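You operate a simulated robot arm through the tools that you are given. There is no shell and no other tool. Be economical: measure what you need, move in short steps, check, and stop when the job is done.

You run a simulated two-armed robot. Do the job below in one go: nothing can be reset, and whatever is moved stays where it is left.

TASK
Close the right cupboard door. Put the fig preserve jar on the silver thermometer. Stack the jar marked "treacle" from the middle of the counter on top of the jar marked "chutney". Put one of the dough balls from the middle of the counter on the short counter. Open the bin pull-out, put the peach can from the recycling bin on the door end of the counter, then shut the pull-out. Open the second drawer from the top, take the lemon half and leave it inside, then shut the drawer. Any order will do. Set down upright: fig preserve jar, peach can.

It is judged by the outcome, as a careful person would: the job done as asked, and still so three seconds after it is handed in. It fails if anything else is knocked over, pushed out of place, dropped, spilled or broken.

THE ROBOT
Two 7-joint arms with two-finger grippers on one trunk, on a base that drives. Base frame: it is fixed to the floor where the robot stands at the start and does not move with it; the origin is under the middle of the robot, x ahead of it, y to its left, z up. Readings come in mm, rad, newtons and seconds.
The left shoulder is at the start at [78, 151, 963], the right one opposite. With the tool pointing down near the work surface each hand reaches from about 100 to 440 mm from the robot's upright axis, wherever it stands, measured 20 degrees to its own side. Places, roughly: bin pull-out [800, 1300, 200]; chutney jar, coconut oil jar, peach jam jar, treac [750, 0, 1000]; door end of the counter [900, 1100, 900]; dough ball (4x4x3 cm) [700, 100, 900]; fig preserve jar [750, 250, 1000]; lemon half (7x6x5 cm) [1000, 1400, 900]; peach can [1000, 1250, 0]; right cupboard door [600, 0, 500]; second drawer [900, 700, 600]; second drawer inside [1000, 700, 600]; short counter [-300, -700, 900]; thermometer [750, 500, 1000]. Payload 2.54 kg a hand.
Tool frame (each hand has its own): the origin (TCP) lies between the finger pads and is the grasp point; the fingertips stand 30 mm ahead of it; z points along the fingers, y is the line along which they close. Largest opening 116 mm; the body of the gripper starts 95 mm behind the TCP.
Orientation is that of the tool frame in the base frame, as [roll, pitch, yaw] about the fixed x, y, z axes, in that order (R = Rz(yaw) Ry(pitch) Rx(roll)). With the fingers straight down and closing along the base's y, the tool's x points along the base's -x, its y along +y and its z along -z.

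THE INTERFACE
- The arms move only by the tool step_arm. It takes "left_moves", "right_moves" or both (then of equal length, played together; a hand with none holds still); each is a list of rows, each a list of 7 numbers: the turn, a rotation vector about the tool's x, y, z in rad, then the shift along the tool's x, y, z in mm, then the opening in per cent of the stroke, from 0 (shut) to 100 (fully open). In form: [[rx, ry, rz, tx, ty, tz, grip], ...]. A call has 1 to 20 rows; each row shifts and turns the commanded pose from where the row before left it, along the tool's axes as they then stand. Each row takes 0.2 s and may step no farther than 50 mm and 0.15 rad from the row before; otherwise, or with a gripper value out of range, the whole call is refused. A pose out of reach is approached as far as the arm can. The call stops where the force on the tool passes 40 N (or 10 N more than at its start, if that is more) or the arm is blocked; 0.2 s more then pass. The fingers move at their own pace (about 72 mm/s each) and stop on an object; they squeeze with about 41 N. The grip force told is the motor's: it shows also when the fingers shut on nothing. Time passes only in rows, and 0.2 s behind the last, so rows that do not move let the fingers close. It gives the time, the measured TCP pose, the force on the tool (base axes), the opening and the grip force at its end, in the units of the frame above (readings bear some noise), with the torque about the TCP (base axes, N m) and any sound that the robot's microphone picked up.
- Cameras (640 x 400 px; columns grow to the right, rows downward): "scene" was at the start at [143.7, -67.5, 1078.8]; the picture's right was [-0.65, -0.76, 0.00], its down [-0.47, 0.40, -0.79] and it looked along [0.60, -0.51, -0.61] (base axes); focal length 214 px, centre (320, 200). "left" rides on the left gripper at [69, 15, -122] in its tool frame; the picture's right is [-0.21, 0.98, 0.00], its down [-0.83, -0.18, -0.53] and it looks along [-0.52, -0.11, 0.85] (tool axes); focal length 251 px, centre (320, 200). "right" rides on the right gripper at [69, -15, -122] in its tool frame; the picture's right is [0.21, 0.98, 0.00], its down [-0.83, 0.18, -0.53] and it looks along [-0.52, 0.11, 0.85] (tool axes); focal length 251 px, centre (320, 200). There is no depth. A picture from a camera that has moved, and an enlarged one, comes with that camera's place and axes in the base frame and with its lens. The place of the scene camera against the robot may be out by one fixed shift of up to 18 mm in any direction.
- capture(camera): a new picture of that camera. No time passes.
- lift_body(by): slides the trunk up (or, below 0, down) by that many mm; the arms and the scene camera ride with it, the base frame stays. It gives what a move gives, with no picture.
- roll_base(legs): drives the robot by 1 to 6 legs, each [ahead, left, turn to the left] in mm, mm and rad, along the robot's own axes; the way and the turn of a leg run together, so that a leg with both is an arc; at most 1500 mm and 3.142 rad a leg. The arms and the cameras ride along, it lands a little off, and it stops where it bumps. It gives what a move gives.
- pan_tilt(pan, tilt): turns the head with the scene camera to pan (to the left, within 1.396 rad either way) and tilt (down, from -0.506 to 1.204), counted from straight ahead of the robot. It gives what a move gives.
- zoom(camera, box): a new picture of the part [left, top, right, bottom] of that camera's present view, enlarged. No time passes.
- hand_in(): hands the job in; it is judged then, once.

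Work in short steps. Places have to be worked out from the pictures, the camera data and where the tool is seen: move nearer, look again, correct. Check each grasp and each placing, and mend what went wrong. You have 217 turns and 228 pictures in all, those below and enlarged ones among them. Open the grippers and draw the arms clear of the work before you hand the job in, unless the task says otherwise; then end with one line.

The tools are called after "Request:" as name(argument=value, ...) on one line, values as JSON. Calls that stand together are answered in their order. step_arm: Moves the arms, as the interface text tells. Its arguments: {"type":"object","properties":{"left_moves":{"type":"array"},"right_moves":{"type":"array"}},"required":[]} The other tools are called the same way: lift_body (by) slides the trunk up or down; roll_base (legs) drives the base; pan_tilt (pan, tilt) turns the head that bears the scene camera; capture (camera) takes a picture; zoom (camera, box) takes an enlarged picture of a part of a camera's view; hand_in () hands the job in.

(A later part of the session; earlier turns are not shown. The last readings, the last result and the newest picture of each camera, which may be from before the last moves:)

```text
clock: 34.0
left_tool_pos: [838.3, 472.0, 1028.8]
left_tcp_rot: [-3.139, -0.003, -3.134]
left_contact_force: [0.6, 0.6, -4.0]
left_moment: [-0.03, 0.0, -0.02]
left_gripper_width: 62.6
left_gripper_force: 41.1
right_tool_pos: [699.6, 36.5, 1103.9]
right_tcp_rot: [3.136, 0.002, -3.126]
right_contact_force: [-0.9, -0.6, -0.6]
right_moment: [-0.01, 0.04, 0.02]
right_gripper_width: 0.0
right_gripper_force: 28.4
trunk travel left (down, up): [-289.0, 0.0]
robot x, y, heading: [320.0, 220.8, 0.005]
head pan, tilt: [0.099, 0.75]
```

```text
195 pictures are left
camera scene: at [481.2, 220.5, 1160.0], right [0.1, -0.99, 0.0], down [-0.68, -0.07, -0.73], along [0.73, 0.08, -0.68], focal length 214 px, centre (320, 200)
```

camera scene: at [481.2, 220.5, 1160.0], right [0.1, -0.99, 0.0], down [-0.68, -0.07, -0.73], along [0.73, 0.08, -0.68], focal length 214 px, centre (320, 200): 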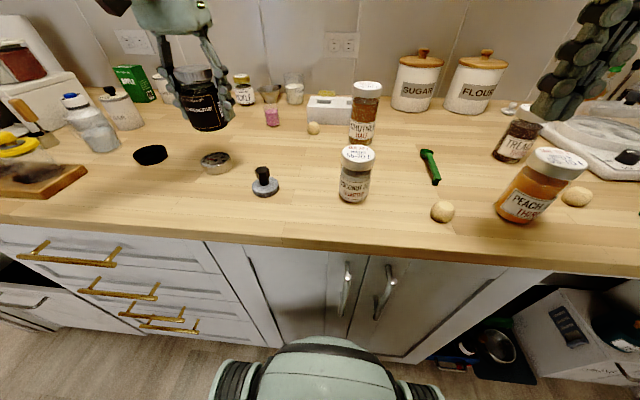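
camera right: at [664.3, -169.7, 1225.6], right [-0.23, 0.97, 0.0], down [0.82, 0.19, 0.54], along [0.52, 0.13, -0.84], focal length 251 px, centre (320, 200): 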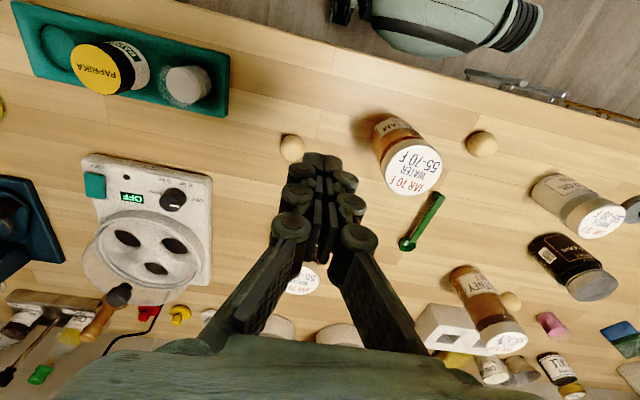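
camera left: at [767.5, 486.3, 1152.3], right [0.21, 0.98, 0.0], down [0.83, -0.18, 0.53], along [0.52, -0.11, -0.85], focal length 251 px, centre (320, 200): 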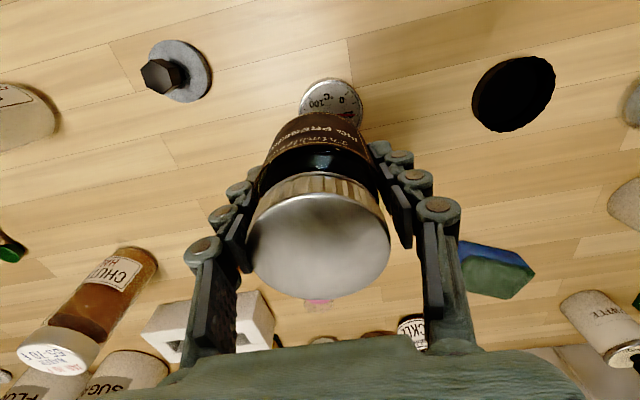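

Thermometer centre works out at ≈(821,486). I align the jar above it and lower near.

Request:
step_arm(left_moves=[[0, 0, 0, 17, 14, 0, 0], [0, 0, 0, 0, 0, 25, 0], [0, 0, 0, 0, 0, 20, 0], [0, 0, 0, 0, 0, 0, 0]])

Request:
zoom(camera="scene", box=[120, 50, 320, 175])

Request:
capture(camera="left")

Request:
capture(camera="right")

```text
clock: 35.0
left_tool_pos: [819.5, 486.7, 983.8]
left_tcp_rot: [-3.141, -0.001, -3.134]
left_contact_force: [-0.9, -0.9, -4.1]
left_moment: [-0.04, 0.04, 0.02]
left_gripper_width: 62.9
left_gripper_force: 40.7
right_tool_pos: [700.7, 36.2, 1103.1]
right_tcp_rot: [3.137, 0.001, -3.125]
right_contact_force: [0.2, -0.1, 0.3]
right_moment: [-0.02, 0.0, -0.02]
right_gripper_width: 0.0
right_gripper_force: 28.7
trunk travel left (down, up): [-289.0, 0.0]
robot x, y, heading: [321.6, 219.9, 0.006]
head pan, tilt: [0.099, 0.75]
```

```text
3.20 times, centred on (220, 112) of scene
camera zoom: at [481.2, 220.2, 1160.1], right [0.1, -0.99, 0.0], down [-0.68, -0.07, -0.73], along [0.73, 0.08, -0.68], focal length 686 px, centre (640, 480)
```

zoom: 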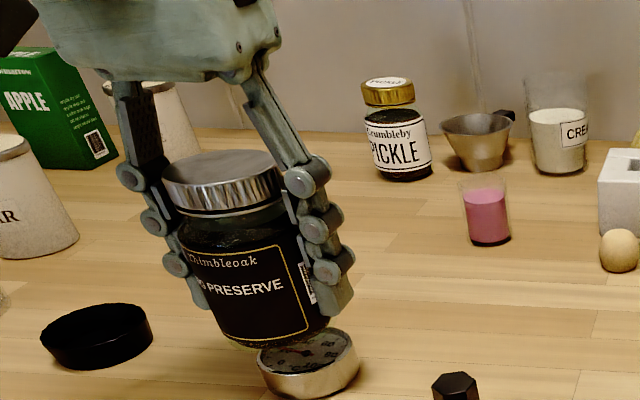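

```text
193 pictures are left
camera left: at [749.9, 501.2, 1107.1], right [0.21, 0.98, 0.0], down [0.83, -0.18, 0.53], along [0.52, -0.11, -0.85], focal length 251 px, centre (320, 200)
```

left: 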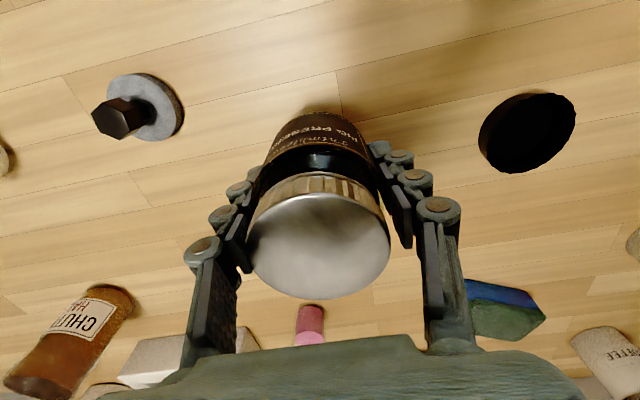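

```text
192 pictures are left
camera right: at [631.9, 18.9, 1223.9], right [-0.23, 0.97, 0.01], down [0.82, 0.19, 0.53], along [0.52, 0.13, -0.85], focal length 251 px, centre (320, 200)
```

right: 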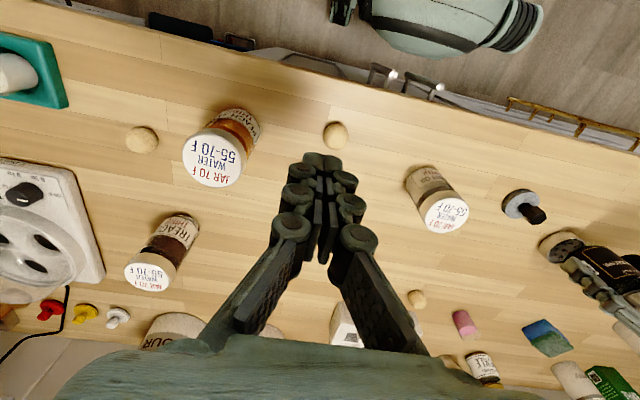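

I need a cleaner check of the alignment, so I zoom in on the right wrist view.

Request:
zoom(camera="right", box=[480, 180, 640, 280])

```text
4.00 times, centred on (560, 230) of right
camera zoom: at [631.9, 18.9, 1223.9], right [-0.23, 0.97, 0.01], down [0.82, 0.19, 0.53], along [0.52, 0.13, -0.85], focal length 1006 px, centre (-640, 80)
```

zoom: 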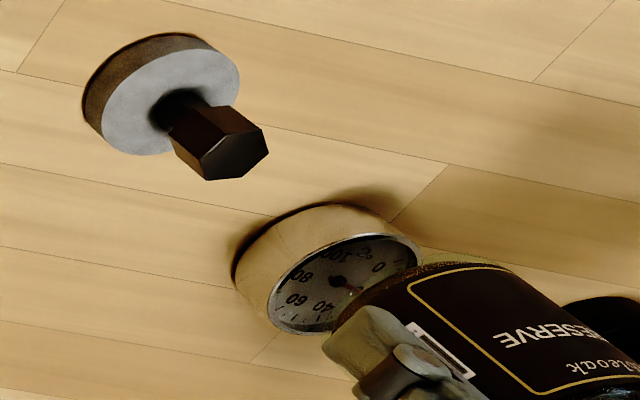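

Both cameras agree with dial centre ≈(822,486), top z≈916. I lower gently to contact.

Request:
step_arm(left_moves=[[0, 0, 0, -2, 0, 10, 0], [0, 0, 0, 0, 0, 5, 0], [0, 0, 0, 0, 0, 3, 0], [0, 0, 0, 0, 0, 3, 0], [0, 0, 0, 0, 0, 2, 0]])

Request:
zoom(camera="right", box=[480, 180, 640, 280])

```text
clock: 36.2
left_tool_pos: [820.5, 486.4, 964.4]
left_tcp_rot: [-3.141, 0.008, -3.135]
left_contact_force: [1.5, 7.0, 25.5]
left_moment: [0.26, -0.09, 0.0]
left_gripper_width: 62.9
left_gripper_force: 40.4
right_tool_pos: [699.3, 34.1, 1105.8]
right_tcp_rot: [3.135, 0.001, -3.125]
right_contact_force: [-0.1, -0.2, 0.3]
right_moment: [0.06, -0.03, -0.02]
right_gripper_width: 0.2
right_gripper_force: 28.6
trunk travel left (down, up): [-289.0, 0.0]
robot x, y, heading: [324.3, 224.5, 0.006]
head pan, tilt: [0.099, 0.75]
```

```text
4.00 times, centred on (560, 230) of right
camera zoom: at [629.7, 18.6, 1225.1], right [-0.23, 0.97, 0.01], down [0.82, 0.19, 0.54], along [0.52, 0.13, -0.84], focal length 1006 px, centre (-640, 80)
```

zoom: 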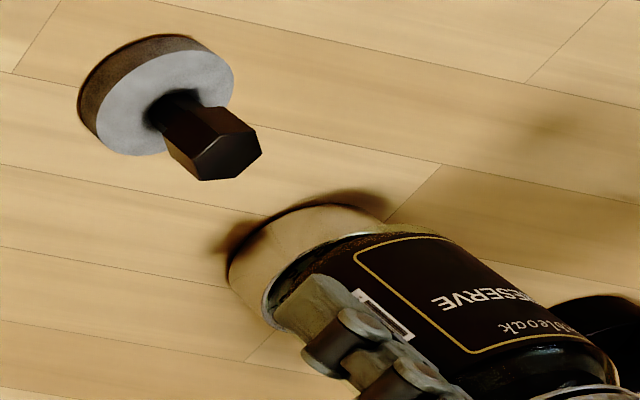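

Contact at 25 N with torque showing it's well centred. I release and lift straight up.

Request:
step_arm(left_moves=[[0, 0, 0, 0, 0, -0.5, 0], [0, 0, 0, 0, 0, 0, 65], [0, 0, 0, 0, 0, 0, 90], [0, 0, 0, 0, 0, 0, 100], [0, 0, 0, 0, 0, 0, 100]])

Request:
capture(camera="left")

```text
clock: 37.4
left_tool_pos: [820.1, 486.1, 961.5]
left_tcp_rot: [3.14, -0.003, -3.134]
left_contact_force: [-0.5, -0.8, 0.1]
left_moment: [0.02, -0.01, -0.01]
left_gripper_width: 116.1
left_gripper_force: 0.1
right_tool_pos: [700.6, 35.1, 1105.0]
right_tcp_rot: [3.136, 0.0, -3.124]
right_contact_force: [0.5, -0.3, -0.2]
right_moment: [0.02, 0.0, 0.02]
right_gripper_width: 0.1
right_gripper_force: 28.8
trunk travel left (down, up): [-289.0, 0.0]
robot x, y, heading: [316.6, 223.3, 0.007]
head pan, tilt: [0.099, 0.75]
```

```text
189 pictures are left
camera left: at [751.2, 500.2, 1085.0], right [0.21, 0.98, 0.0], down [0.83, -0.18, 0.53], along [0.52, -0.11, -0.85], focal length 251 px, centre (320, 200)
```

left: 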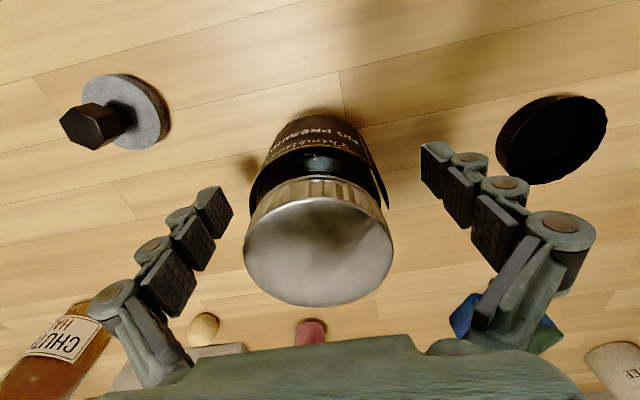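

Released and standing. I raise the left hand clear and check from both other cameras.

Request:
step_arm(left_moves=[[0, 0, 0, 0, 0, -40, 100], [0, 0, 0, 0, 0, -45, 100], [0, 0, 0, 0, 0, -45, 100], [0, 0, 0, 50, 0, 0, 60], [0, 0, 0, 50, 0, 0, 0], [0, 0, 0, 50, 0, 0, 0]])

Request:
zoom(camera="scene", box=[120, 50, 320, 175])

Request:
zoom(camera="right", box=[480, 180, 640, 280])

```text
clock: 38.8
left_tool_pos: [671.0, 483.8, 1092.2]
left_tcp_rot: [-3.14, -0.003, -3.134]
left_contact_force: [-0.2, 0.7, 0.0]
left_moment: [-0.05, -0.02, -0.01]
left_gripper_width: 13.9
left_gripper_force: 2.2
right_tool_pos: [698.9, 35.1, 1104.6]
right_tcp_rot: [3.137, 0.001, -3.125]
right_contact_force: [-0.5, 0.5, 0.9]
right_moment: [0.01, 0.01, -0.02]
right_gripper_width: 0.0
right_gripper_force: 28.4
trunk travel left (down, up): [-289.0, 0.0]
robot x, y, heading: [317.6, 221.0, 0.001]
head pan, tilt: [0.099, 0.75]
```

```text
3.20 times, centred on (220, 112) of scene
camera zoom: at [480.1, 220.5, 1160.3], right [0.1, -0.99, 0.0], down [-0.68, -0.07, -0.73], along [0.73, 0.08, -0.68], focal length 686 px, centre (640, 480)
```

zoom: 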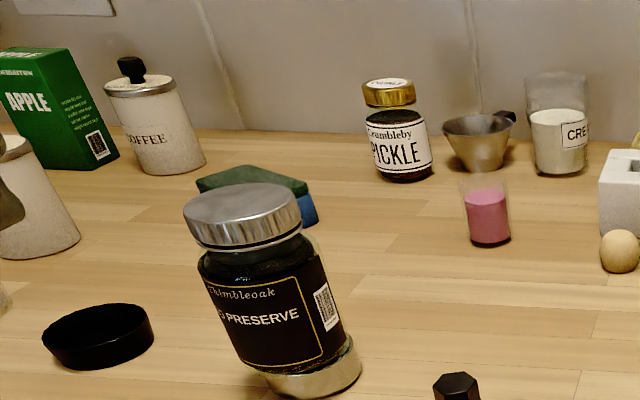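

```text
4.00 times, centred on (560, 230) of right
camera zoom: at [630.7, 19.2, 1224.4], right [-0.23, 0.97, 0.01], down [0.82, 0.19, 0.54], along [0.52, 0.13, -0.84], focal length 1006 px, centre (-640, 80)
```

zoom: 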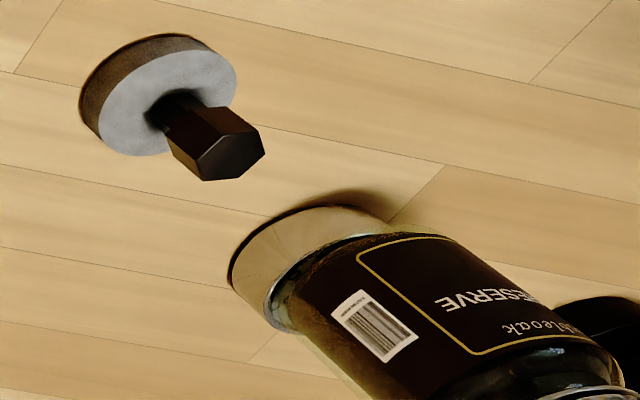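

Fig jar stands well on the thermometer. Next the treacle: I tuck the left arm in and move the base right and forward for the right hand.

Request:
step_arm(left_moves=[[0, 0, 0, 50, 0, 0, 0], [0, 0, 0, 50, 0, 0, 0], [0, 0, 0, 40, 0, 0, 0]], right_moves=[[0, 0, 0, 0, 0, 0, 100], [0, 0, 0, 0, 0, 0, 100], [0, 0, 0, 0, 0, 0, 100]])

Request:
roll_base(legs=[[0, -155, 0], [32, 0, 0]])

Request:
capture(camera="right")

Request:
capture(camera="scene")

```text
clock: 39.6
left_tool_pos: [531.6, 483.4, 1094.4]
left_tcp_rot: [3.141, -0.003, -3.134]
left_contact_force: [-0.1, 0.0, 0.4]
left_moment: [0.01, -0.03, 0.0]
left_gripper_width: 0.0
left_gripper_force: 28.4
right_tool_pos: [699.5, 36.0, 1103.9]
right_tcp_rot: [3.136, 0.001, -3.126]
right_contact_force: [-0.3, -0.3, -0.8]
right_moment: [0.03, -0.01, -0.01]
right_gripper_width: 106.3
right_gripper_force: 0.1
trunk travel left (down, up): [-289.0, 0.0]
robot x, y, heading: [320.9, 225.7, 0.006]
head pan, tilt: [0.099, 0.75]
```

```text
clock: 42.2
left_tool_pos: [564.0, 328.1, 1092.2]
left_tcp_rot: [3.141, -0.002, -3.134]
left_contact_force: [-0.4, 0.4, 0.6]
left_moment: [0.01, -0.01, 0.01]
left_gripper_width: 0.0
left_gripper_force: 28.9
right_tool_pos: [732.0, -119.4, 1103.6]
right_tcp_rot: [3.136, 0.002, -3.124]
right_contact_force: [-0.8, 0.6, -0.2]
right_moment: [-0.03, -0.06, 0.02]
right_gripper_width: 115.8
right_gripper_force: 0.0
trunk travel left (down, up): [-289.0, 0.0]
robot x, y, heading: [354.8, 69.1, 0.007]
head pan, tilt: [0.099, 0.75]
```

```text
186 pictures are left
camera right: at [664.3, -135.7, 1224.2], right [-0.23, 0.97, 0.01], down [0.82, 0.19, 0.54], along [0.52, 0.13, -0.84], focal length 251 px, centre (320, 200)
```

right: 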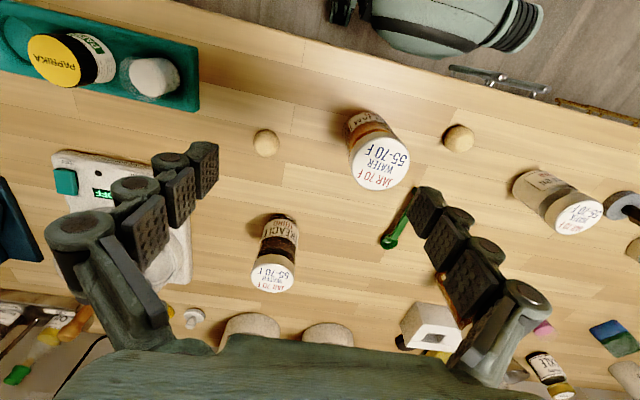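

```text
185 pictures are left
camera scene: at [513.5, 65.6, 1160.3], right [0.1, -0.99, 0.0], down [-0.68, -0.07, -0.73], along [0.73, 0.08, -0.68], focal length 214 px, centre (320, 200)
```

scene: 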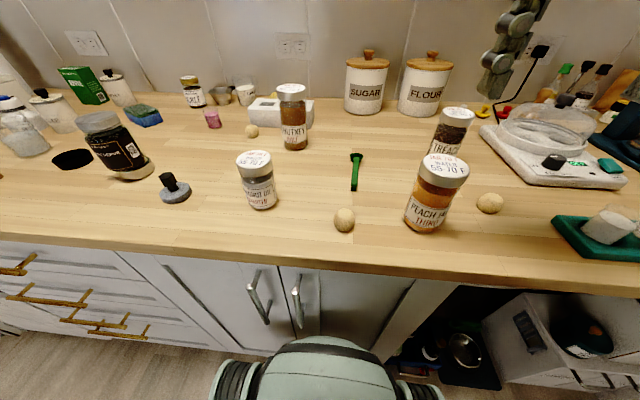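

Treacle lid is at ≈(930,-135), top z≈1000. I move the open right hand over it at height.

Request:
step_arm(right_moves=[[0, 0, 0, -49, -5, 0, 100], [0, 0, 0, -49, -5, 0, 100], [0, 0, 0, -49, -5, 0, 100], [0, 0, 0, -49, -4, 0, 100], [0, 0, 0, 0, 0, 0, 100]])

Request:
capture(camera="right")

Request:
capture(camera="scene")

```text
clock: 43.4
left_tool_pos: [565.4, 329.2, 1091.8]
left_tcp_rot: [3.141, 0.0, -3.134]
left_contact_force: [0.5, 0.0, -1.1]
left_moment: [0.03, -0.02, 0.0]
left_gripper_width: 0.2
left_gripper_force: 28.3
right_tool_pos: [933.0, -134.9, 1101.9]
right_tcp_rot: [3.137, -0.001, -3.125]
right_contact_force: [0.7, -0.3, 1.2]
right_moment: [0.0, 0.01, -0.01]
right_gripper_width: 115.7
right_gripper_force: 0.1
trunk travel left (down, up): [-289.0, 0.0]
robot x, y, heading: [355.1, 67.5, -0.0]
head pan, tilt: [0.099, 0.75]
```

```text
184 pictures are left
camera right: at [864.3, -150.2, 1223.2], right [-0.23, 0.97, 0.01], down [0.82, 0.19, 0.53], along [0.52, 0.13, -0.84], focal length 251 px, centre (320, 200)
```

right: 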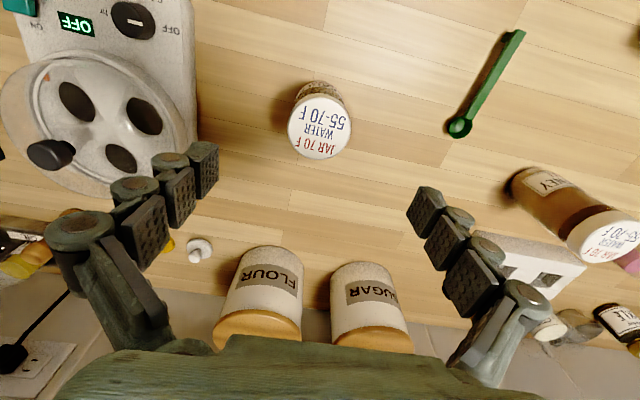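

```text
183 pictures are left
camera scene: at [513.8, 65.6, 1160.1], right [0.1, -0.99, 0.0], down [-0.68, -0.07, -0.73], along [0.73, 0.08, -0.68], focal length 214 px, centre (320, 200)
```

scene: 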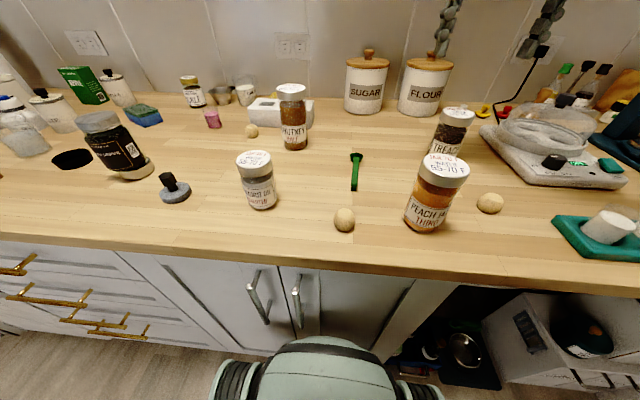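

Aligned within 5 mm. Descending to z≈950 and checking before closing.

Request:
step_arm(right_moves=[[0, 0, 0, 5, 1, 40, 90], [0, 0, 0, 0, 0, 40, 90], [0, 0, 0, 0, 0, 40, 90], [0, 0, 0, 0, 0, 32, 90], [0, 0, 0, 0, 0, 0, 90]])

Request:
capture(camera="right")

```text
clock: 44.6
left_tool_pos: [565.0, 329.6, 1093.2]
left_tcp_rot: [-3.141, 0.0, -3.135]
left_contact_force: [0.6, -0.2, -0.4]
left_moment: [0.02, -0.01, 0.04]
left_gripper_width: 0.1
left_gripper_force: 28.4
right_tool_pos: [926.5, -132.8, 950.9]
right_tcp_rot: [3.136, 0.001, -3.126]
right_contact_force: [0.4, -0.5, -0.6]
right_moment: [0.03, 0.01, 0.01]
right_gripper_width: 104.9
right_gripper_force: 0.0
trunk travel left (down, up): [-289.0, 0.0]
robot x, y, heading: [353.2, 68.3, 0.0]
head pan, tilt: [0.099, 0.75]
```

```text
182 pictures are left
camera right: at [858.8, -149.7, 1070.9], right [-0.23, 0.97, 0.01], down [0.82, 0.19, 0.54], along [0.52, 0.13, -0.84], focal length 251 px, centre (320, 200)
```

right: 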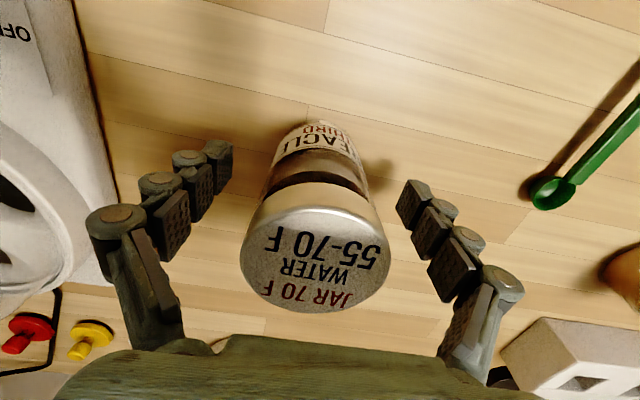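

Well centred; I grip and lift.

Request:
step_arm(right_moves=[[0, 0, 0, 0, 0, 0, 30], [0, 0, 0, 0, 0, 0, 0], [0, 0, 0, 0, 0, 0, 0], [0, 0, 0, 0, 0, 0, 0], [0, 0, 0, 0, 0, -15, 0], [0, 0, 0, 0, 0, -45, 0], [0, 0, 0, 0, 0, -45, 0], [0, 0, 0, 0, 0, -45, 0], [0, 0, 0, 0, 0, -25, 0]])

Request:
capture(camera="right")

```text
clock: 46.6
left_tool_pos: [564.3, 330.3, 1093.3]
left_tcp_rot: [3.141, -0.002, -3.135]
left_contact_force: [0.3, 0.4, 1.3]
left_moment: [0.0, -0.05, 0.01]
left_gripper_width: 0.1
left_gripper_force: 28.7
right_tool_pos: [925.3, -132.4, 1126.2]
right_tcp_rot: [3.135, -0.001, -3.126]
right_contact_force: [1.0, 0.7, -3.0]
right_moment: [-0.02, -0.01, 0.0]
right_gripper_width: 55.1
right_gripper_force: 40.8
trunk travel left (down, up): [-289.0, 0.0]
robot x, y, heading: [354.2, 65.8, 0.001]
head pan, tilt: [0.099, 0.75]
```

```text
181 pictures are left
camera right: at [857.3, -149.5, 1246.9], right [-0.23, 0.97, 0.01], down [0.82, 0.19, 0.53], along [0.52, 0.13, -0.85], focal length 251 px, centre (320, 200)
```

right: 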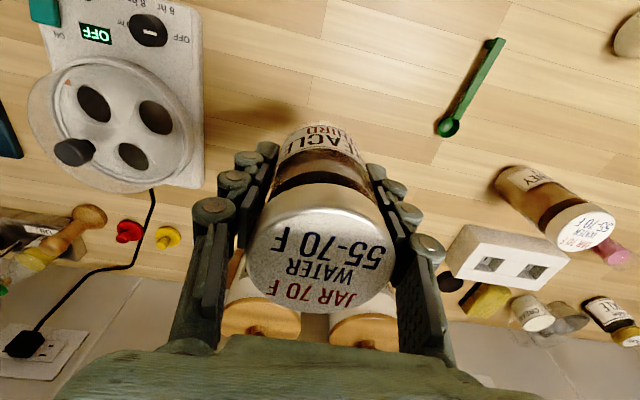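

Treacle is held, bottom at ≈1073, above the chutney lid (≈1027). I back off slightly and shift the base left 260 mm.

Request:
roll_base(legs=[[-25, 0, 0], [0, 270, 0], [25, 0, 0]])

Request:
capture(camera="right")

Request:
capture(camera="scene")

```text
clock: 50.6
left_tool_pos: [566.3, 597.3, 1093.8]
left_tcp_rot: [-3.141, -0.003, -3.139]
left_contact_force: [0.1, -0.3, 0.0]
left_moment: [0.02, 0.0, 0.02]
left_gripper_width: 0.1
left_gripper_force: 28.3
right_tool_pos: [924.1, 132.3, 1125.2]
right_tcp_rot: [3.135, 0.002, -3.128]
right_contact_force: [0.5, 0.2, -3.6]
right_moment: [0.0, 0.01, 0.0]
right_gripper_width: 54.9
right_gripper_force: 40.8
trunk travel left (down, up): [-289.0, 0.0]
robot x, y, heading: [350.8, 338.9, 0.006]
head pan, tilt: [0.099, 0.75]
```

```text
180 pictures are left
camera right: at [856.3, 116.5, 1246.4], right [-0.23, 0.97, 0.01], down [0.82, 0.19, 0.53], along [0.52, 0.13, -0.85], focal length 251 px, centre (320, 200)
```

right: 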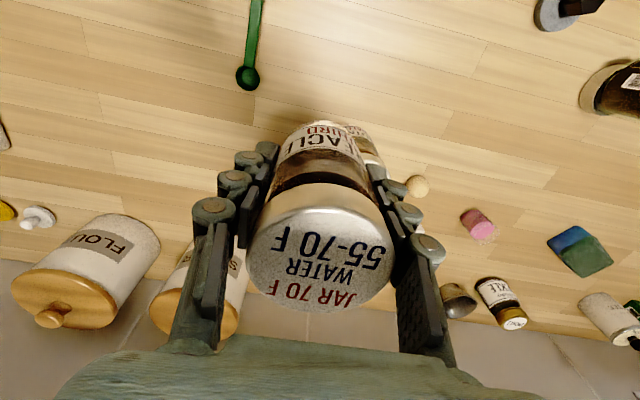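

```text
179 pictures are left
camera scene: at [513.7, 333.3, 1160.1], right [0.1, -0.99, 0.0], down [-0.68, -0.07, -0.73], along [0.73, 0.07, -0.68], focal length 214 px, centre (320, 200)
```

scene: 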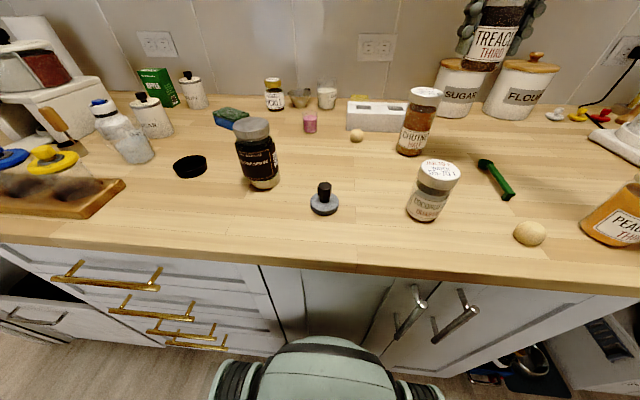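

Several sightings put the chutney lid at ≈(961,182,1023). I move the treacle above it with a gap, and bring the left hand camera round for a side check.

Request:
step_arm(right_moves=[[0, 0, 0, -12, 17, 0, 0], [0, 0, 0, -12, 17, 0, 0], [0, 0, 0, -13, 16, 0, 0], [0, 0, 0, 0, 0, 15, 0], [0, 0, 0, 0, 0, 15, 0], [0, 0, 0, 0, 0, 0, 0]], left_moves=[[0, 0, 0, -40, -20, 0, 0], [0, 0, 0, -40, -20, 0, 0], [0, 0, 0, -40, -20, 0, 0], [0, 0, 0, -40, -20, 0, 0], [0, 0, 0, -40, -20, 0, 0], [0, 0, 0, 0, -20, 0, 0]])

Request:
capture(camera="left")

Request:
zoom(camera="scene", box=[340, 0, 540, 125])

```text
clock: 52.0
left_tool_pos: [766.3, 477.2, 1091.6]
left_tcp_rot: [-3.141, 0.0, -3.14]
left_contact_force: [-0.4, 0.1, 0.7]
left_moment: [0.03, 0.02, -0.02]
left_gripper_width: 0.2
left_gripper_force: 28.7
right_tool_pos: [960.7, 182.6, 1095.9]
right_tcp_rot: [3.133, -0.001, -3.129]
right_contact_force: [-0.1, -0.8, -3.5]
right_moment: [0.02, 0.0, -0.02]
right_gripper_width: 55.0
right_gripper_force: 40.9
trunk travel left (down, up): [-289.0, 0.0]
robot x, y, heading: [351.0, 336.9, 0.001]
head pan, tilt: [0.099, 0.75]
```

```text
178 pictures are left
camera left: at [696.2, 492.1, 1215.7], right [0.21, 0.98, 0.0], down [0.83, -0.18, 0.53], along [0.52, -0.11, -0.85], focal length 251 px, centre (320, 200)
```

left: 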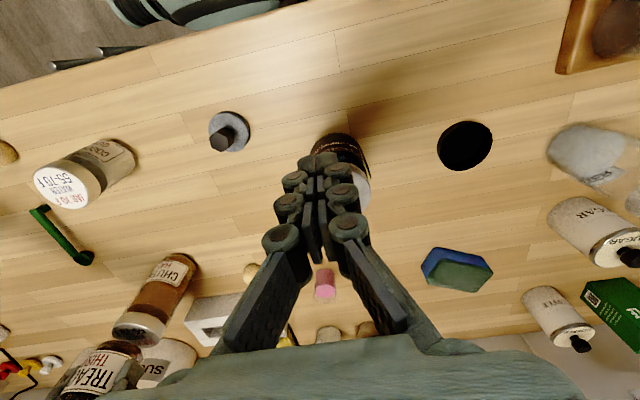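

```text
3.20 times, centred on (440, 62) of scene
camera zoom: at [513.3, 332.9, 1160.1], right [0.1, -0.99, 0.0], down [-0.68, -0.07, -0.73], along [0.73, 0.07, -0.68], focal length 686 px, centre (-64, 640)
```

zoom: 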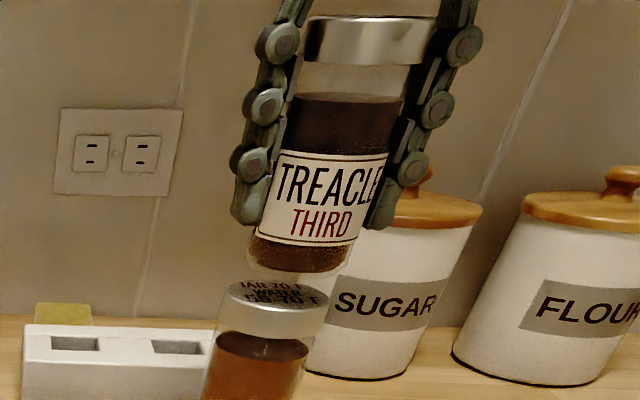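

I zoom the left view to measure the relative offset of the two jars.

Request:
zoom(camera="left", box=[40, 230, 280, 380])

```text
2.67 times, centred on (160, 305) of left
camera zoom: at [696.2, 492.1, 1215.7], right [0.21, 0.98, 0.0], down [0.83, -0.18, 0.53], along [0.52, -0.11, -0.85], focal length 670 px, centre (747, -80)
```

zoom: 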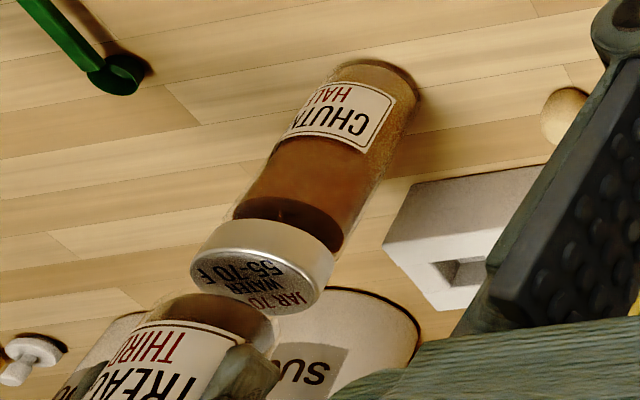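

Both views show the chutney about 6 mm further to +y. I correct and lower in small steps to contact.

Request:
step_arm(right_moves=[[0, 0, 0, -1, 6, 0, 0], [0, 0, 0, 0, 0, 6, 0], [0, 0, 0, 0, 0, 0, 0]])

Request:
zoom(camera="left", box=[40, 230, 280, 380])

Request:
zoom(camera="scene", box=[340, 0, 540, 125])

```text
clock: 52.8
left_tool_pos: [764.7, 478.0, 1091.6]
left_tcp_rot: [-3.14, -0.001, -3.139]
left_contact_force: [0.3, -0.2, 0.2]
left_moment: [-0.01, 0.03, 0.01]
left_gripper_width: 0.2
left_gripper_force: 29.1
right_tool_pos: [961.4, 190.1, 1089.2]
right_tcp_rot: [3.138, 0.0, -3.13]
right_contact_force: [-0.3, -0.3, -3.3]
right_moment: [0.02, 0.02, 0.03]
right_gripper_width: 54.5
right_gripper_force: 40.9
trunk travel left (down, up): [-289.0, 0.0]
robot x, y, heading: [354.2, 334.9, -0.001]
head pan, tilt: [0.099, 0.75]
```

```text
2.67 times, centred on (160, 305) of left
camera zoom: at [696.1, 492.9, 1215.6], right [0.21, 0.98, 0.0], down [0.83, -0.18, 0.53], along [0.52, -0.11, -0.85], focal length 670 px, centre (747, -80)
```

zoom: 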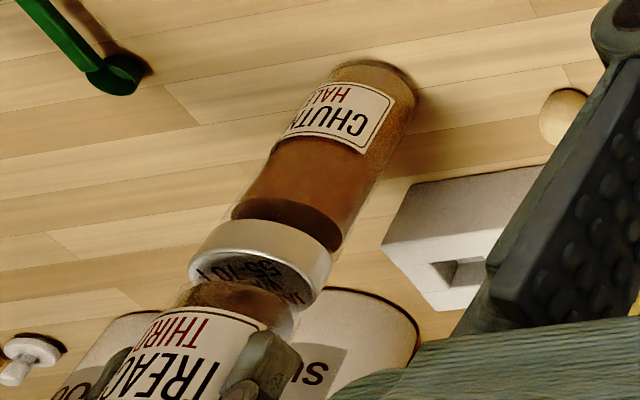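

```text
3.20 times, centred on (440, 62) of scene
camera zoom: at [513.5, 333.3, 1160.1], right [0.1, -0.99, 0.0], down [-0.68, -0.07, -0.73], along [0.73, 0.07, -0.68], focal length 686 px, centre (-64, 640)
```

zoom: 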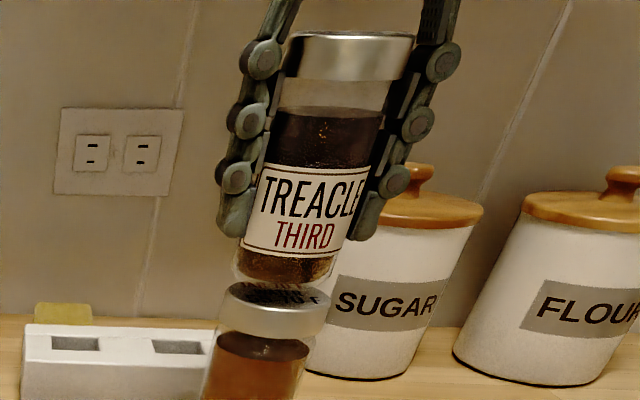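

Alignment looks good in both views. Lowering in 2 mm steps.

Request:
step_arm(right_moves=[[0, 0, 0, 0, 1.5, 2, 0], [0, 0, 0, 0, 0, 2, 0], [0, 0, 0, 0, 0, 2, 0], [0, 0, 0, 0, 0, 2, 0]])

Request:
zoom(camera="left", box=[40, 230, 280, 380])

```text
clock: 53.8
left_tool_pos: [765.5, 478.2, 1091.6]
left_tcp_rot: [3.141, -0.003, -3.139]
left_contact_force: [-1.2, 0.2, 0.3]
left_moment: [-0.01, 0.0, -0.01]
left_gripper_width: 0.1
left_gripper_force: 28.6
right_tool_pos: [962.2, 190.4, 1082.2]
right_tcp_rot: [3.135, 0.0, -3.13]
right_contact_force: [0.0, 0.8, -3.4]
right_moment: [0.0, 0.01, -0.04]
right_gripper_width: 54.9
right_gripper_force: 40.6
trunk travel left (down, up): [-289.0, 0.0]
robot x, y, heading: [351.3, 336.2, 0.002]
head pan, tilt: [0.099, 0.75]
```

```text
2.67 times, centred on (160, 305) of left
camera zoom: at [696.2, 492.8, 1215.6], right [0.21, 0.98, 0.0], down [0.83, -0.18, 0.53], along [0.52, -0.11, -0.85], focal length 670 px, centre (747, -80)
```

zoom: 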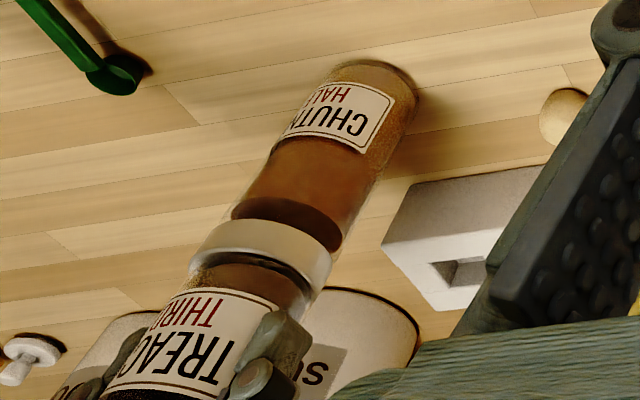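

Still no contact; continuing down in 1.5 mm steps.

Request:
step_arm(right_moves=[[0, 0, 0, 0, 2, 1.5, 0], [0, 0, 0, 0, 0, 1.5, 0], [0, 0, 0, 0, 0, 1.5, 0], [0, 0, 0, 0, 0, 0, 0]])

```text
clock: 54.8
left_tool_pos: [765.6, 477.7, 1091.9]
left_tcp_rot: [-3.14, -0.002, -3.138]
left_contact_force: [0.3, -0.8, -0.2]
left_moment: [-0.01, 0.0, 0.0]
left_gripper_width: 0.0
left_gripper_force: 28.1
right_tool_pos: [960.9, 191.8, 1081.8]
right_tcp_rot: [3.135, 0.004, -3.13]
right_contact_force: [4.6, -2.5, 16.5]
right_moment: [-0.4, -0.27, 0.07]
right_gripper_width: 54.9
right_gripper_force: 40.9
trunk travel left (down, up): [-289.0, 0.0]
robot x, y, heading: [350.7, 339.0, 0.001]
head pan, tilt: [0.099, 0.75]
```

Contact (≈20 N). I view it up close before releasing.

Request:
zoom(camera="left", box=[70, 260, 190, 335])

Request:
zoom(camera="scene", box=[380, 20, 480, 150])

```text
5.33 times, centred on (130, 298) of left
camera zoom: at [695.0, 493.0, 1216.3], right [0.21, 0.98, 0.0], down [0.83, -0.18, 0.53], along [0.52, -0.11, -0.85], focal length 1341 px, centre (1333, -320)
```

zoom: 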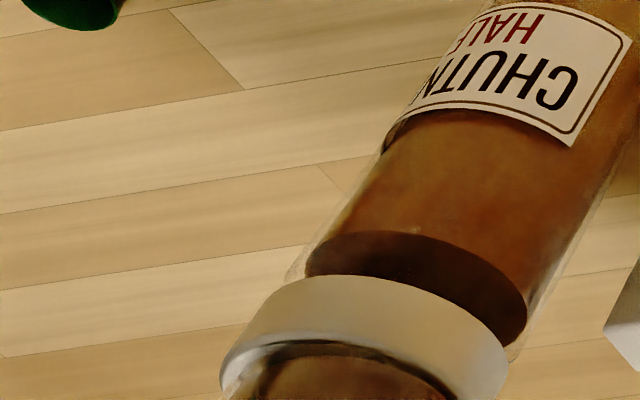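

```text
3.08 times, centred on (430, 85) of scene
camera zoom: at [512.4, 333.4, 1160.5], right [0.1, -0.99, 0.0], down [-0.68, -0.07, -0.73], along [0.73, 0.07, -0.68], focal length 660 px, centre (-18, 554)
```

zoom: 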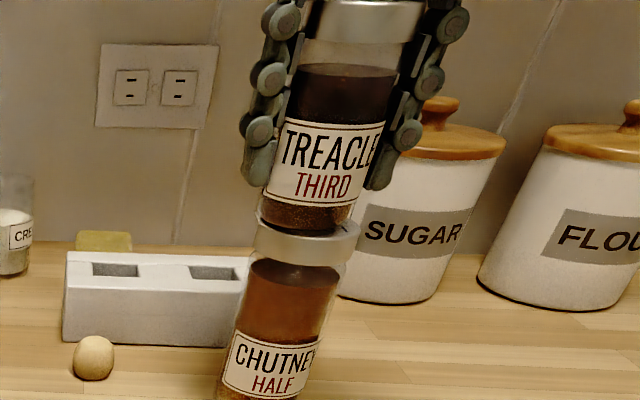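

Centred on the lid in the scene view. I ease the load, release and check.

Request:
step_arm(right_moves=[[0, 0, 0, 0, 0, -0.5, 0], [0, 0, 0, 0, 0, 0, 55], [0, 0, 0, 0, 0, 0, 80], [0, 0, 0, 0, 0, 0, 90], [0, 0, 0, 0, 0, 0, 90]])

Request:
zoom(camera="scene", box=[380, 0, 480, 130])

Request:
zoom(camera="left", box=[40, 250, 240, 375])

Request:
capture(camera="right")

```text
clock: 56.0
left_tool_pos: [765.0, 477.6, 1092.5]
left_tcp_rot: [-3.141, -0.002, -3.137]
left_contact_force: [-0.1, -0.3, 0.1]
left_moment: [0.0, 0.05, -0.01]
left_gripper_width: 0.0
left_gripper_force: 28.6
right_tool_pos: [962.3, 191.7, 1079.0]
right_tcp_rot: [3.134, -0.001, -3.129]
right_contact_force: [0.6, -0.6, -0.2]
right_moment: [-0.01, 0.02, -0.01]
right_gripper_width: 104.3
right_gripper_force: 0.0
trunk travel left (down, up): [-289.0, 0.0]
robot x, y, heading: [351.2, 333.5, 0.003]
head pan, tilt: [0.099, 0.75]
```

```text
3.08 times, centred on (430, 65) of scene
camera zoom: at [513.3, 333.3, 1160.1], right [0.1, -0.99, 0.0], down [-0.68, -0.07, -0.73], along [0.73, 0.07, -0.68], focal length 660 px, centre (-18, 615)
```

zoom: 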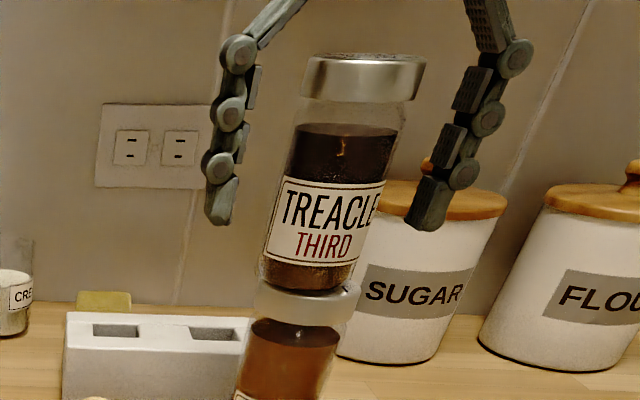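

```text
3.20 times, centred on (140, 312) of left
camera zoom: at [695.9, 492.9, 1215.7], right [0.21, 0.98, 0.0], down [0.83, -0.18, 0.53], along [0.52, -0.11, -0.85], focal length 805 px, centre (896, -160)
```

zoom: 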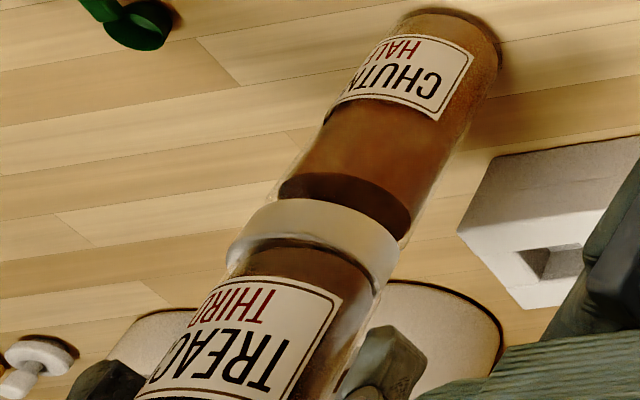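

```text
168 pictures are left
camera right: at [893.8, 176.6, 1199.0], right [-0.23, 0.97, 0.01], down [0.82, 0.19, 0.53], along [0.52, 0.13, -0.85], focal length 251 px, centre (320, 200)
```

right: 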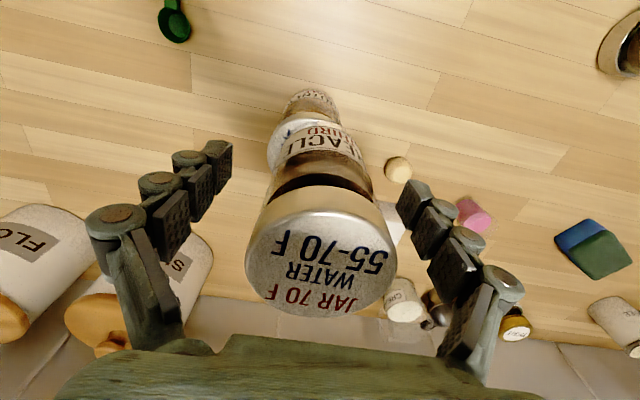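

Stack is stable. I raise a bit and draw the right hand straight back toward the robot, fingers either side clear; left hand back as well.

Request:
step_arm(right_moves=[[0, 0, 0, 0, 0, -20, 90], [0, 0, 0, 20, 0, -10, 90], [0, 0, 0, 40, 0, 0, 90], [0, 0, 0, 40, 0, 0, 90], [0, 0, 0, 50, 0, 0, 90], [0, 0, 0, 50, 0, 0, 90]])

Request:
capture(camera="scene")

Request:
capture(camera="right")

```text
clock: 57.4
left_tool_pos: [764.7, 478.4, 1091.5]
left_tcp_rot: [3.141, -0.002, -3.139]
left_contact_force: [0.5, 0.1, 0.5]
left_moment: [-0.02, -0.02, 0.03]
left_gripper_width: 0.1
left_gripper_force: 28.9
right_tool_pos: [759.4, 190.5, 1108.5]
right_tcp_rot: [3.139, 0.001, -3.13]
right_contact_force: [-0.4, -0.7, 0.1]
right_moment: [0.0, -0.04, 0.0]
right_gripper_width: 104.2
right_gripper_force: 0.0
trunk travel left (down, up): [-289.0, 0.0]
robot x, y, heading: [355.0, 336.0, 0.002]
head pan, tilt: [0.099, 0.75]
```

```text
167 pictures are left
camera scene: at [512.7, 333.3, 1160.2], right [0.1, -0.99, 0.0], down [-0.68, -0.07, -0.73], along [0.73, 0.07, -0.68], focal length 214 px, centre (320, 200)
```

scene: 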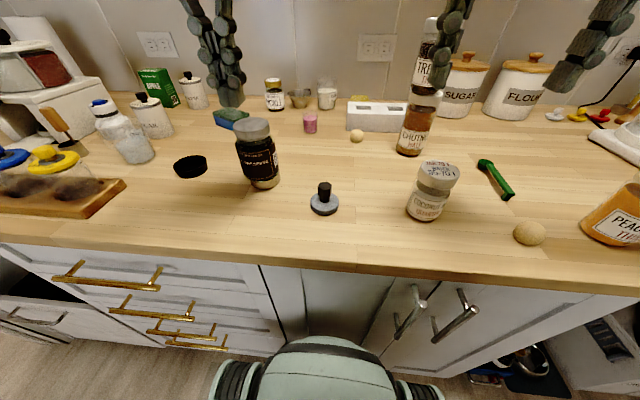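

```text
166 pictures are left
camera right: at [690.6, 175.6, 1229.7], right [-0.23, 0.97, 0.01], down [0.82, 0.19, 0.54], along [0.52, 0.13, -0.84], focal length 251 px, centre (320, 200)
```

right: 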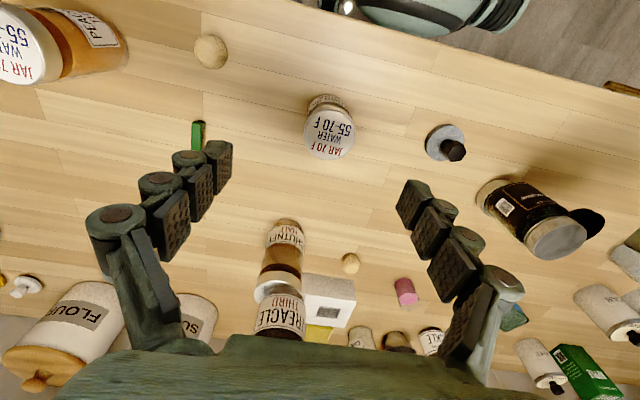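

Next the dough ball at ≈(724,64): I shift the base right so the right hand hangs over it.

Request:
step_arm(left_moves=[[0, 0, 0, 50, 0, 0, 0], [0, 0, 0, 50, 0, 0, 0], [0, 0, 0, 50, 0, 0, 0], [0, 0, 0, 50, 0, 0, 0]], right_moves=[[0, 0, 0, 15, 0, 0, 70], [0, 0, 0, 0, 0, 0, 70], [0, 0, 0, 0, 0, 0, 70], [0, 0, 0, 0, 0, 0, 70]])

Request:
roll_base(legs=[[-20, 0, 0], [0, -125, 0]])

Request:
capture(camera="right")

```text
clock: 58.2
left_tool_pos: [627.6, 480.5, 1089.1]
left_tcp_rot: [-3.14, 0.0, -3.14]
left_contact_force: [6.4, -0.7, -8.1]
left_moment: [0.05, 0.4, 0.01]
left_gripper_width: 0.0
left_gripper_force: 28.7
right_tool_pos: [745.8, 191.6, 1108.8]
right_tcp_rot: [3.137, -0.001, -3.129]
right_contact_force: [0.2, -0.2, -0.9]
right_moment: [-0.01, 0.02, -0.03]
right_gripper_width: 81.1
right_gripper_force: 0.0
trunk travel left (down, up): [-289.0, 0.0]
robot x, y, heading: [356.7, 338.5, -0.0]
head pan, tilt: [0.099, 0.75]
stopped in row 4 (left hand): the force on the tool passed its limit at 90 N (the readings are from after the stop); the commanded pose is now the measured one
```

```text
clock: 60.4
left_tool_pos: [608.2, 353.9, 1090.5]
left_tcp_rot: [3.14, 0.001, 3.141]
left_contact_force: [12.5, 7.4, -6.5]
left_moment: [-1.01, 1.3, -0.55]
left_gripper_width: 0.0
left_gripper_force: 28.8
right_tool_pos: [724.9, 63.7, 1109.3]
right_tcp_rot: [3.137, -0.001, -3.133]
right_contact_force: [0.5, 0.6, -0.5]
right_moment: [0.03, 0.04, -0.03]
right_gripper_width: 81.2
right_gripper_force: 0.0
trunk travel left (down, up): [-289.0, 0.0]
robot x, y, heading: [332.6, 212.6, -0.001]
head pan, tilt: [0.099, 0.75]
```

```text
165 pictures are left
camera right: at [656.5, 48.8, 1229.5], right [-0.22, 0.97, 0.01], down [0.82, 0.19, 0.53], along [0.52, 0.12, -0.84], focal length 251 px, centre (320, 200)
```

right: 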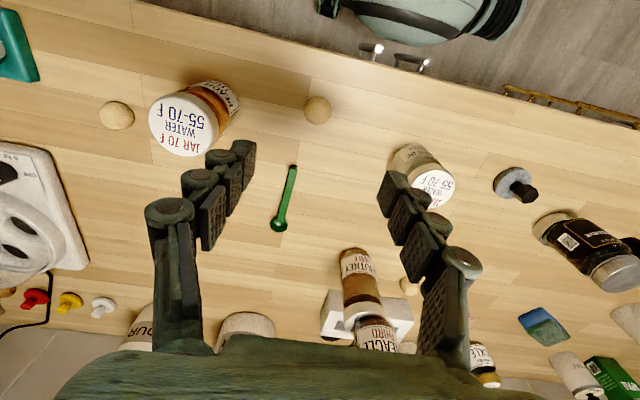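

The left hand touched the robot's own head; I move it outward. Dough is under the right hand (726,61); I descend to z≈935.

Request:
step_arm(left_moves=[[0, 0, 0, -30, 20, 0, 0], [0, 0, 0, -10, 40, 0, 0], [0, 0, 0, 0, 40, 0, 0], [0, 0, 0, 0, 40, 0, 0], [0, 0, 0, 0, 0, 0, 0]], right_moves=[[0, 0, 0, 0, -3, 30, 60], [0, 0, 0, 0, 0, 45, 60], [0, 0, 0, 0, 0, 45, 60], [0, 0, 0, 0, 0, 45, 60], [0, 0, 0, 0, 0, 9, 60]])

Request:
capture(camera="right")

```text
clock: 61.6
left_tool_pos: [647.2, 494.6, 1087.4]
left_tcp_rot: [-3.141, -0.002, 3.14]
left_contact_force: [0.4, -0.4, -0.3]
left_moment: [-0.01, 0.01, 0.01]
left_gripper_width: 0.2
left_gripper_force: 28.3
right_tool_pos: [725.1, 62.0, 932.8]
right_tcp_rot: [3.134, -0.001, -3.134]
right_contact_force: [0.1, -0.2, -0.2]
right_moment: [0.02, 0.02, 0.0]
right_gripper_width: 69.7
right_gripper_force: 0.1
trunk travel left (down, up): [-289.0, 0.0]
robot x, y, heading: [328.6, 210.8, 0.001]
head pan, tilt: [0.099, 0.75]
```

```text
164 pictures are left
camera right: at [656.5, 45.6, 1053.9], right [-0.22, 0.97, 0.01], down [0.82, 0.19, 0.54], along [0.52, 0.12, -0.84], focal length 251 px, centre (320, 200)
```

right: 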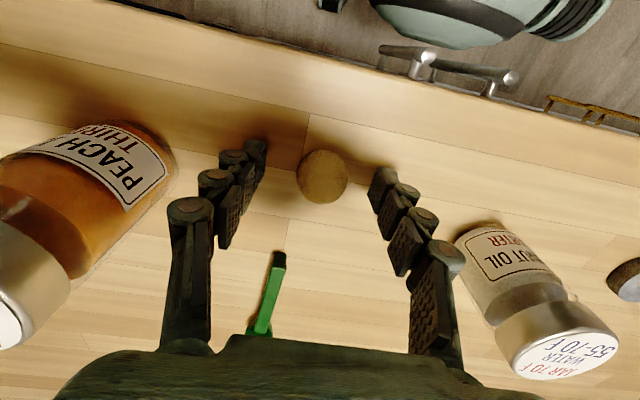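

Dough is between the fingertips. Closing and lifting.

Request:
step_arm(right_moves=[[0, 0, 0, 0, 0, 1, 30], [0, 0, 0, 0, 0, 0, 0], [0, 0, 0, 0, 0, 0, 0], [0, 0, 0, 0, 0, 0, 0], [0, 0, 0, 0, 0, -30, 0], [0, 0, 0, 0, 0, -50, 0], [0, 0, 0, 0, 0, -50, 0], [0, 0, 0, 0, 0, -50, 0]])

Request:
capture(camera="right")

```text
clock: 63.4
left_tool_pos: [645.3, 494.8, 1088.0]
left_tcp_rot: [-3.139, -0.002, 3.139]
left_contact_force: [-0.1, 0.2, 0.6]
left_moment: [0.01, -0.01, 0.0]
left_gripper_width: 0.0
left_gripper_force: 28.5
right_tool_pos: [724.0, 60.7, 1113.7]
right_tcp_rot: [3.137, -0.001, -3.133]
right_contact_force: [0.2, -0.9, -0.8]
right_moment: [0.03, -0.01, 0.01]
right_gripper_width: 29.7
right_gripper_force: 40.9
trunk travel left (down, up): [-289.0, 0.0]
robot x, y, heading: [331.1, 211.3, -0.003]
head pan, tilt: [0.099, 0.75]
```

```text
163 pictures are left
camera right: at [655.5, 44.3, 1234.6], right [-0.22, 0.97, 0.01], down [0.82, 0.19, 0.53], along [0.52, 0.12, -0.84], focal length 251 px, centre (320, 200)
```

right: 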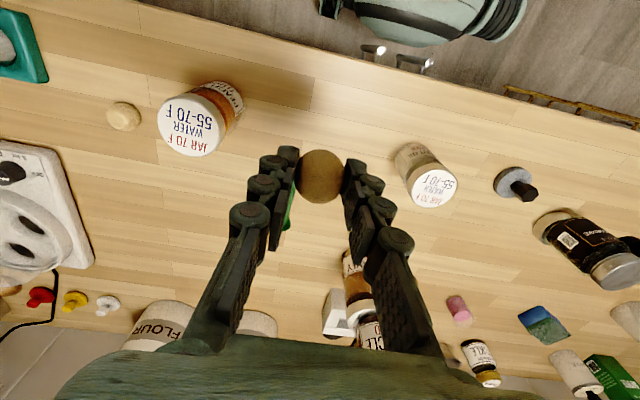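

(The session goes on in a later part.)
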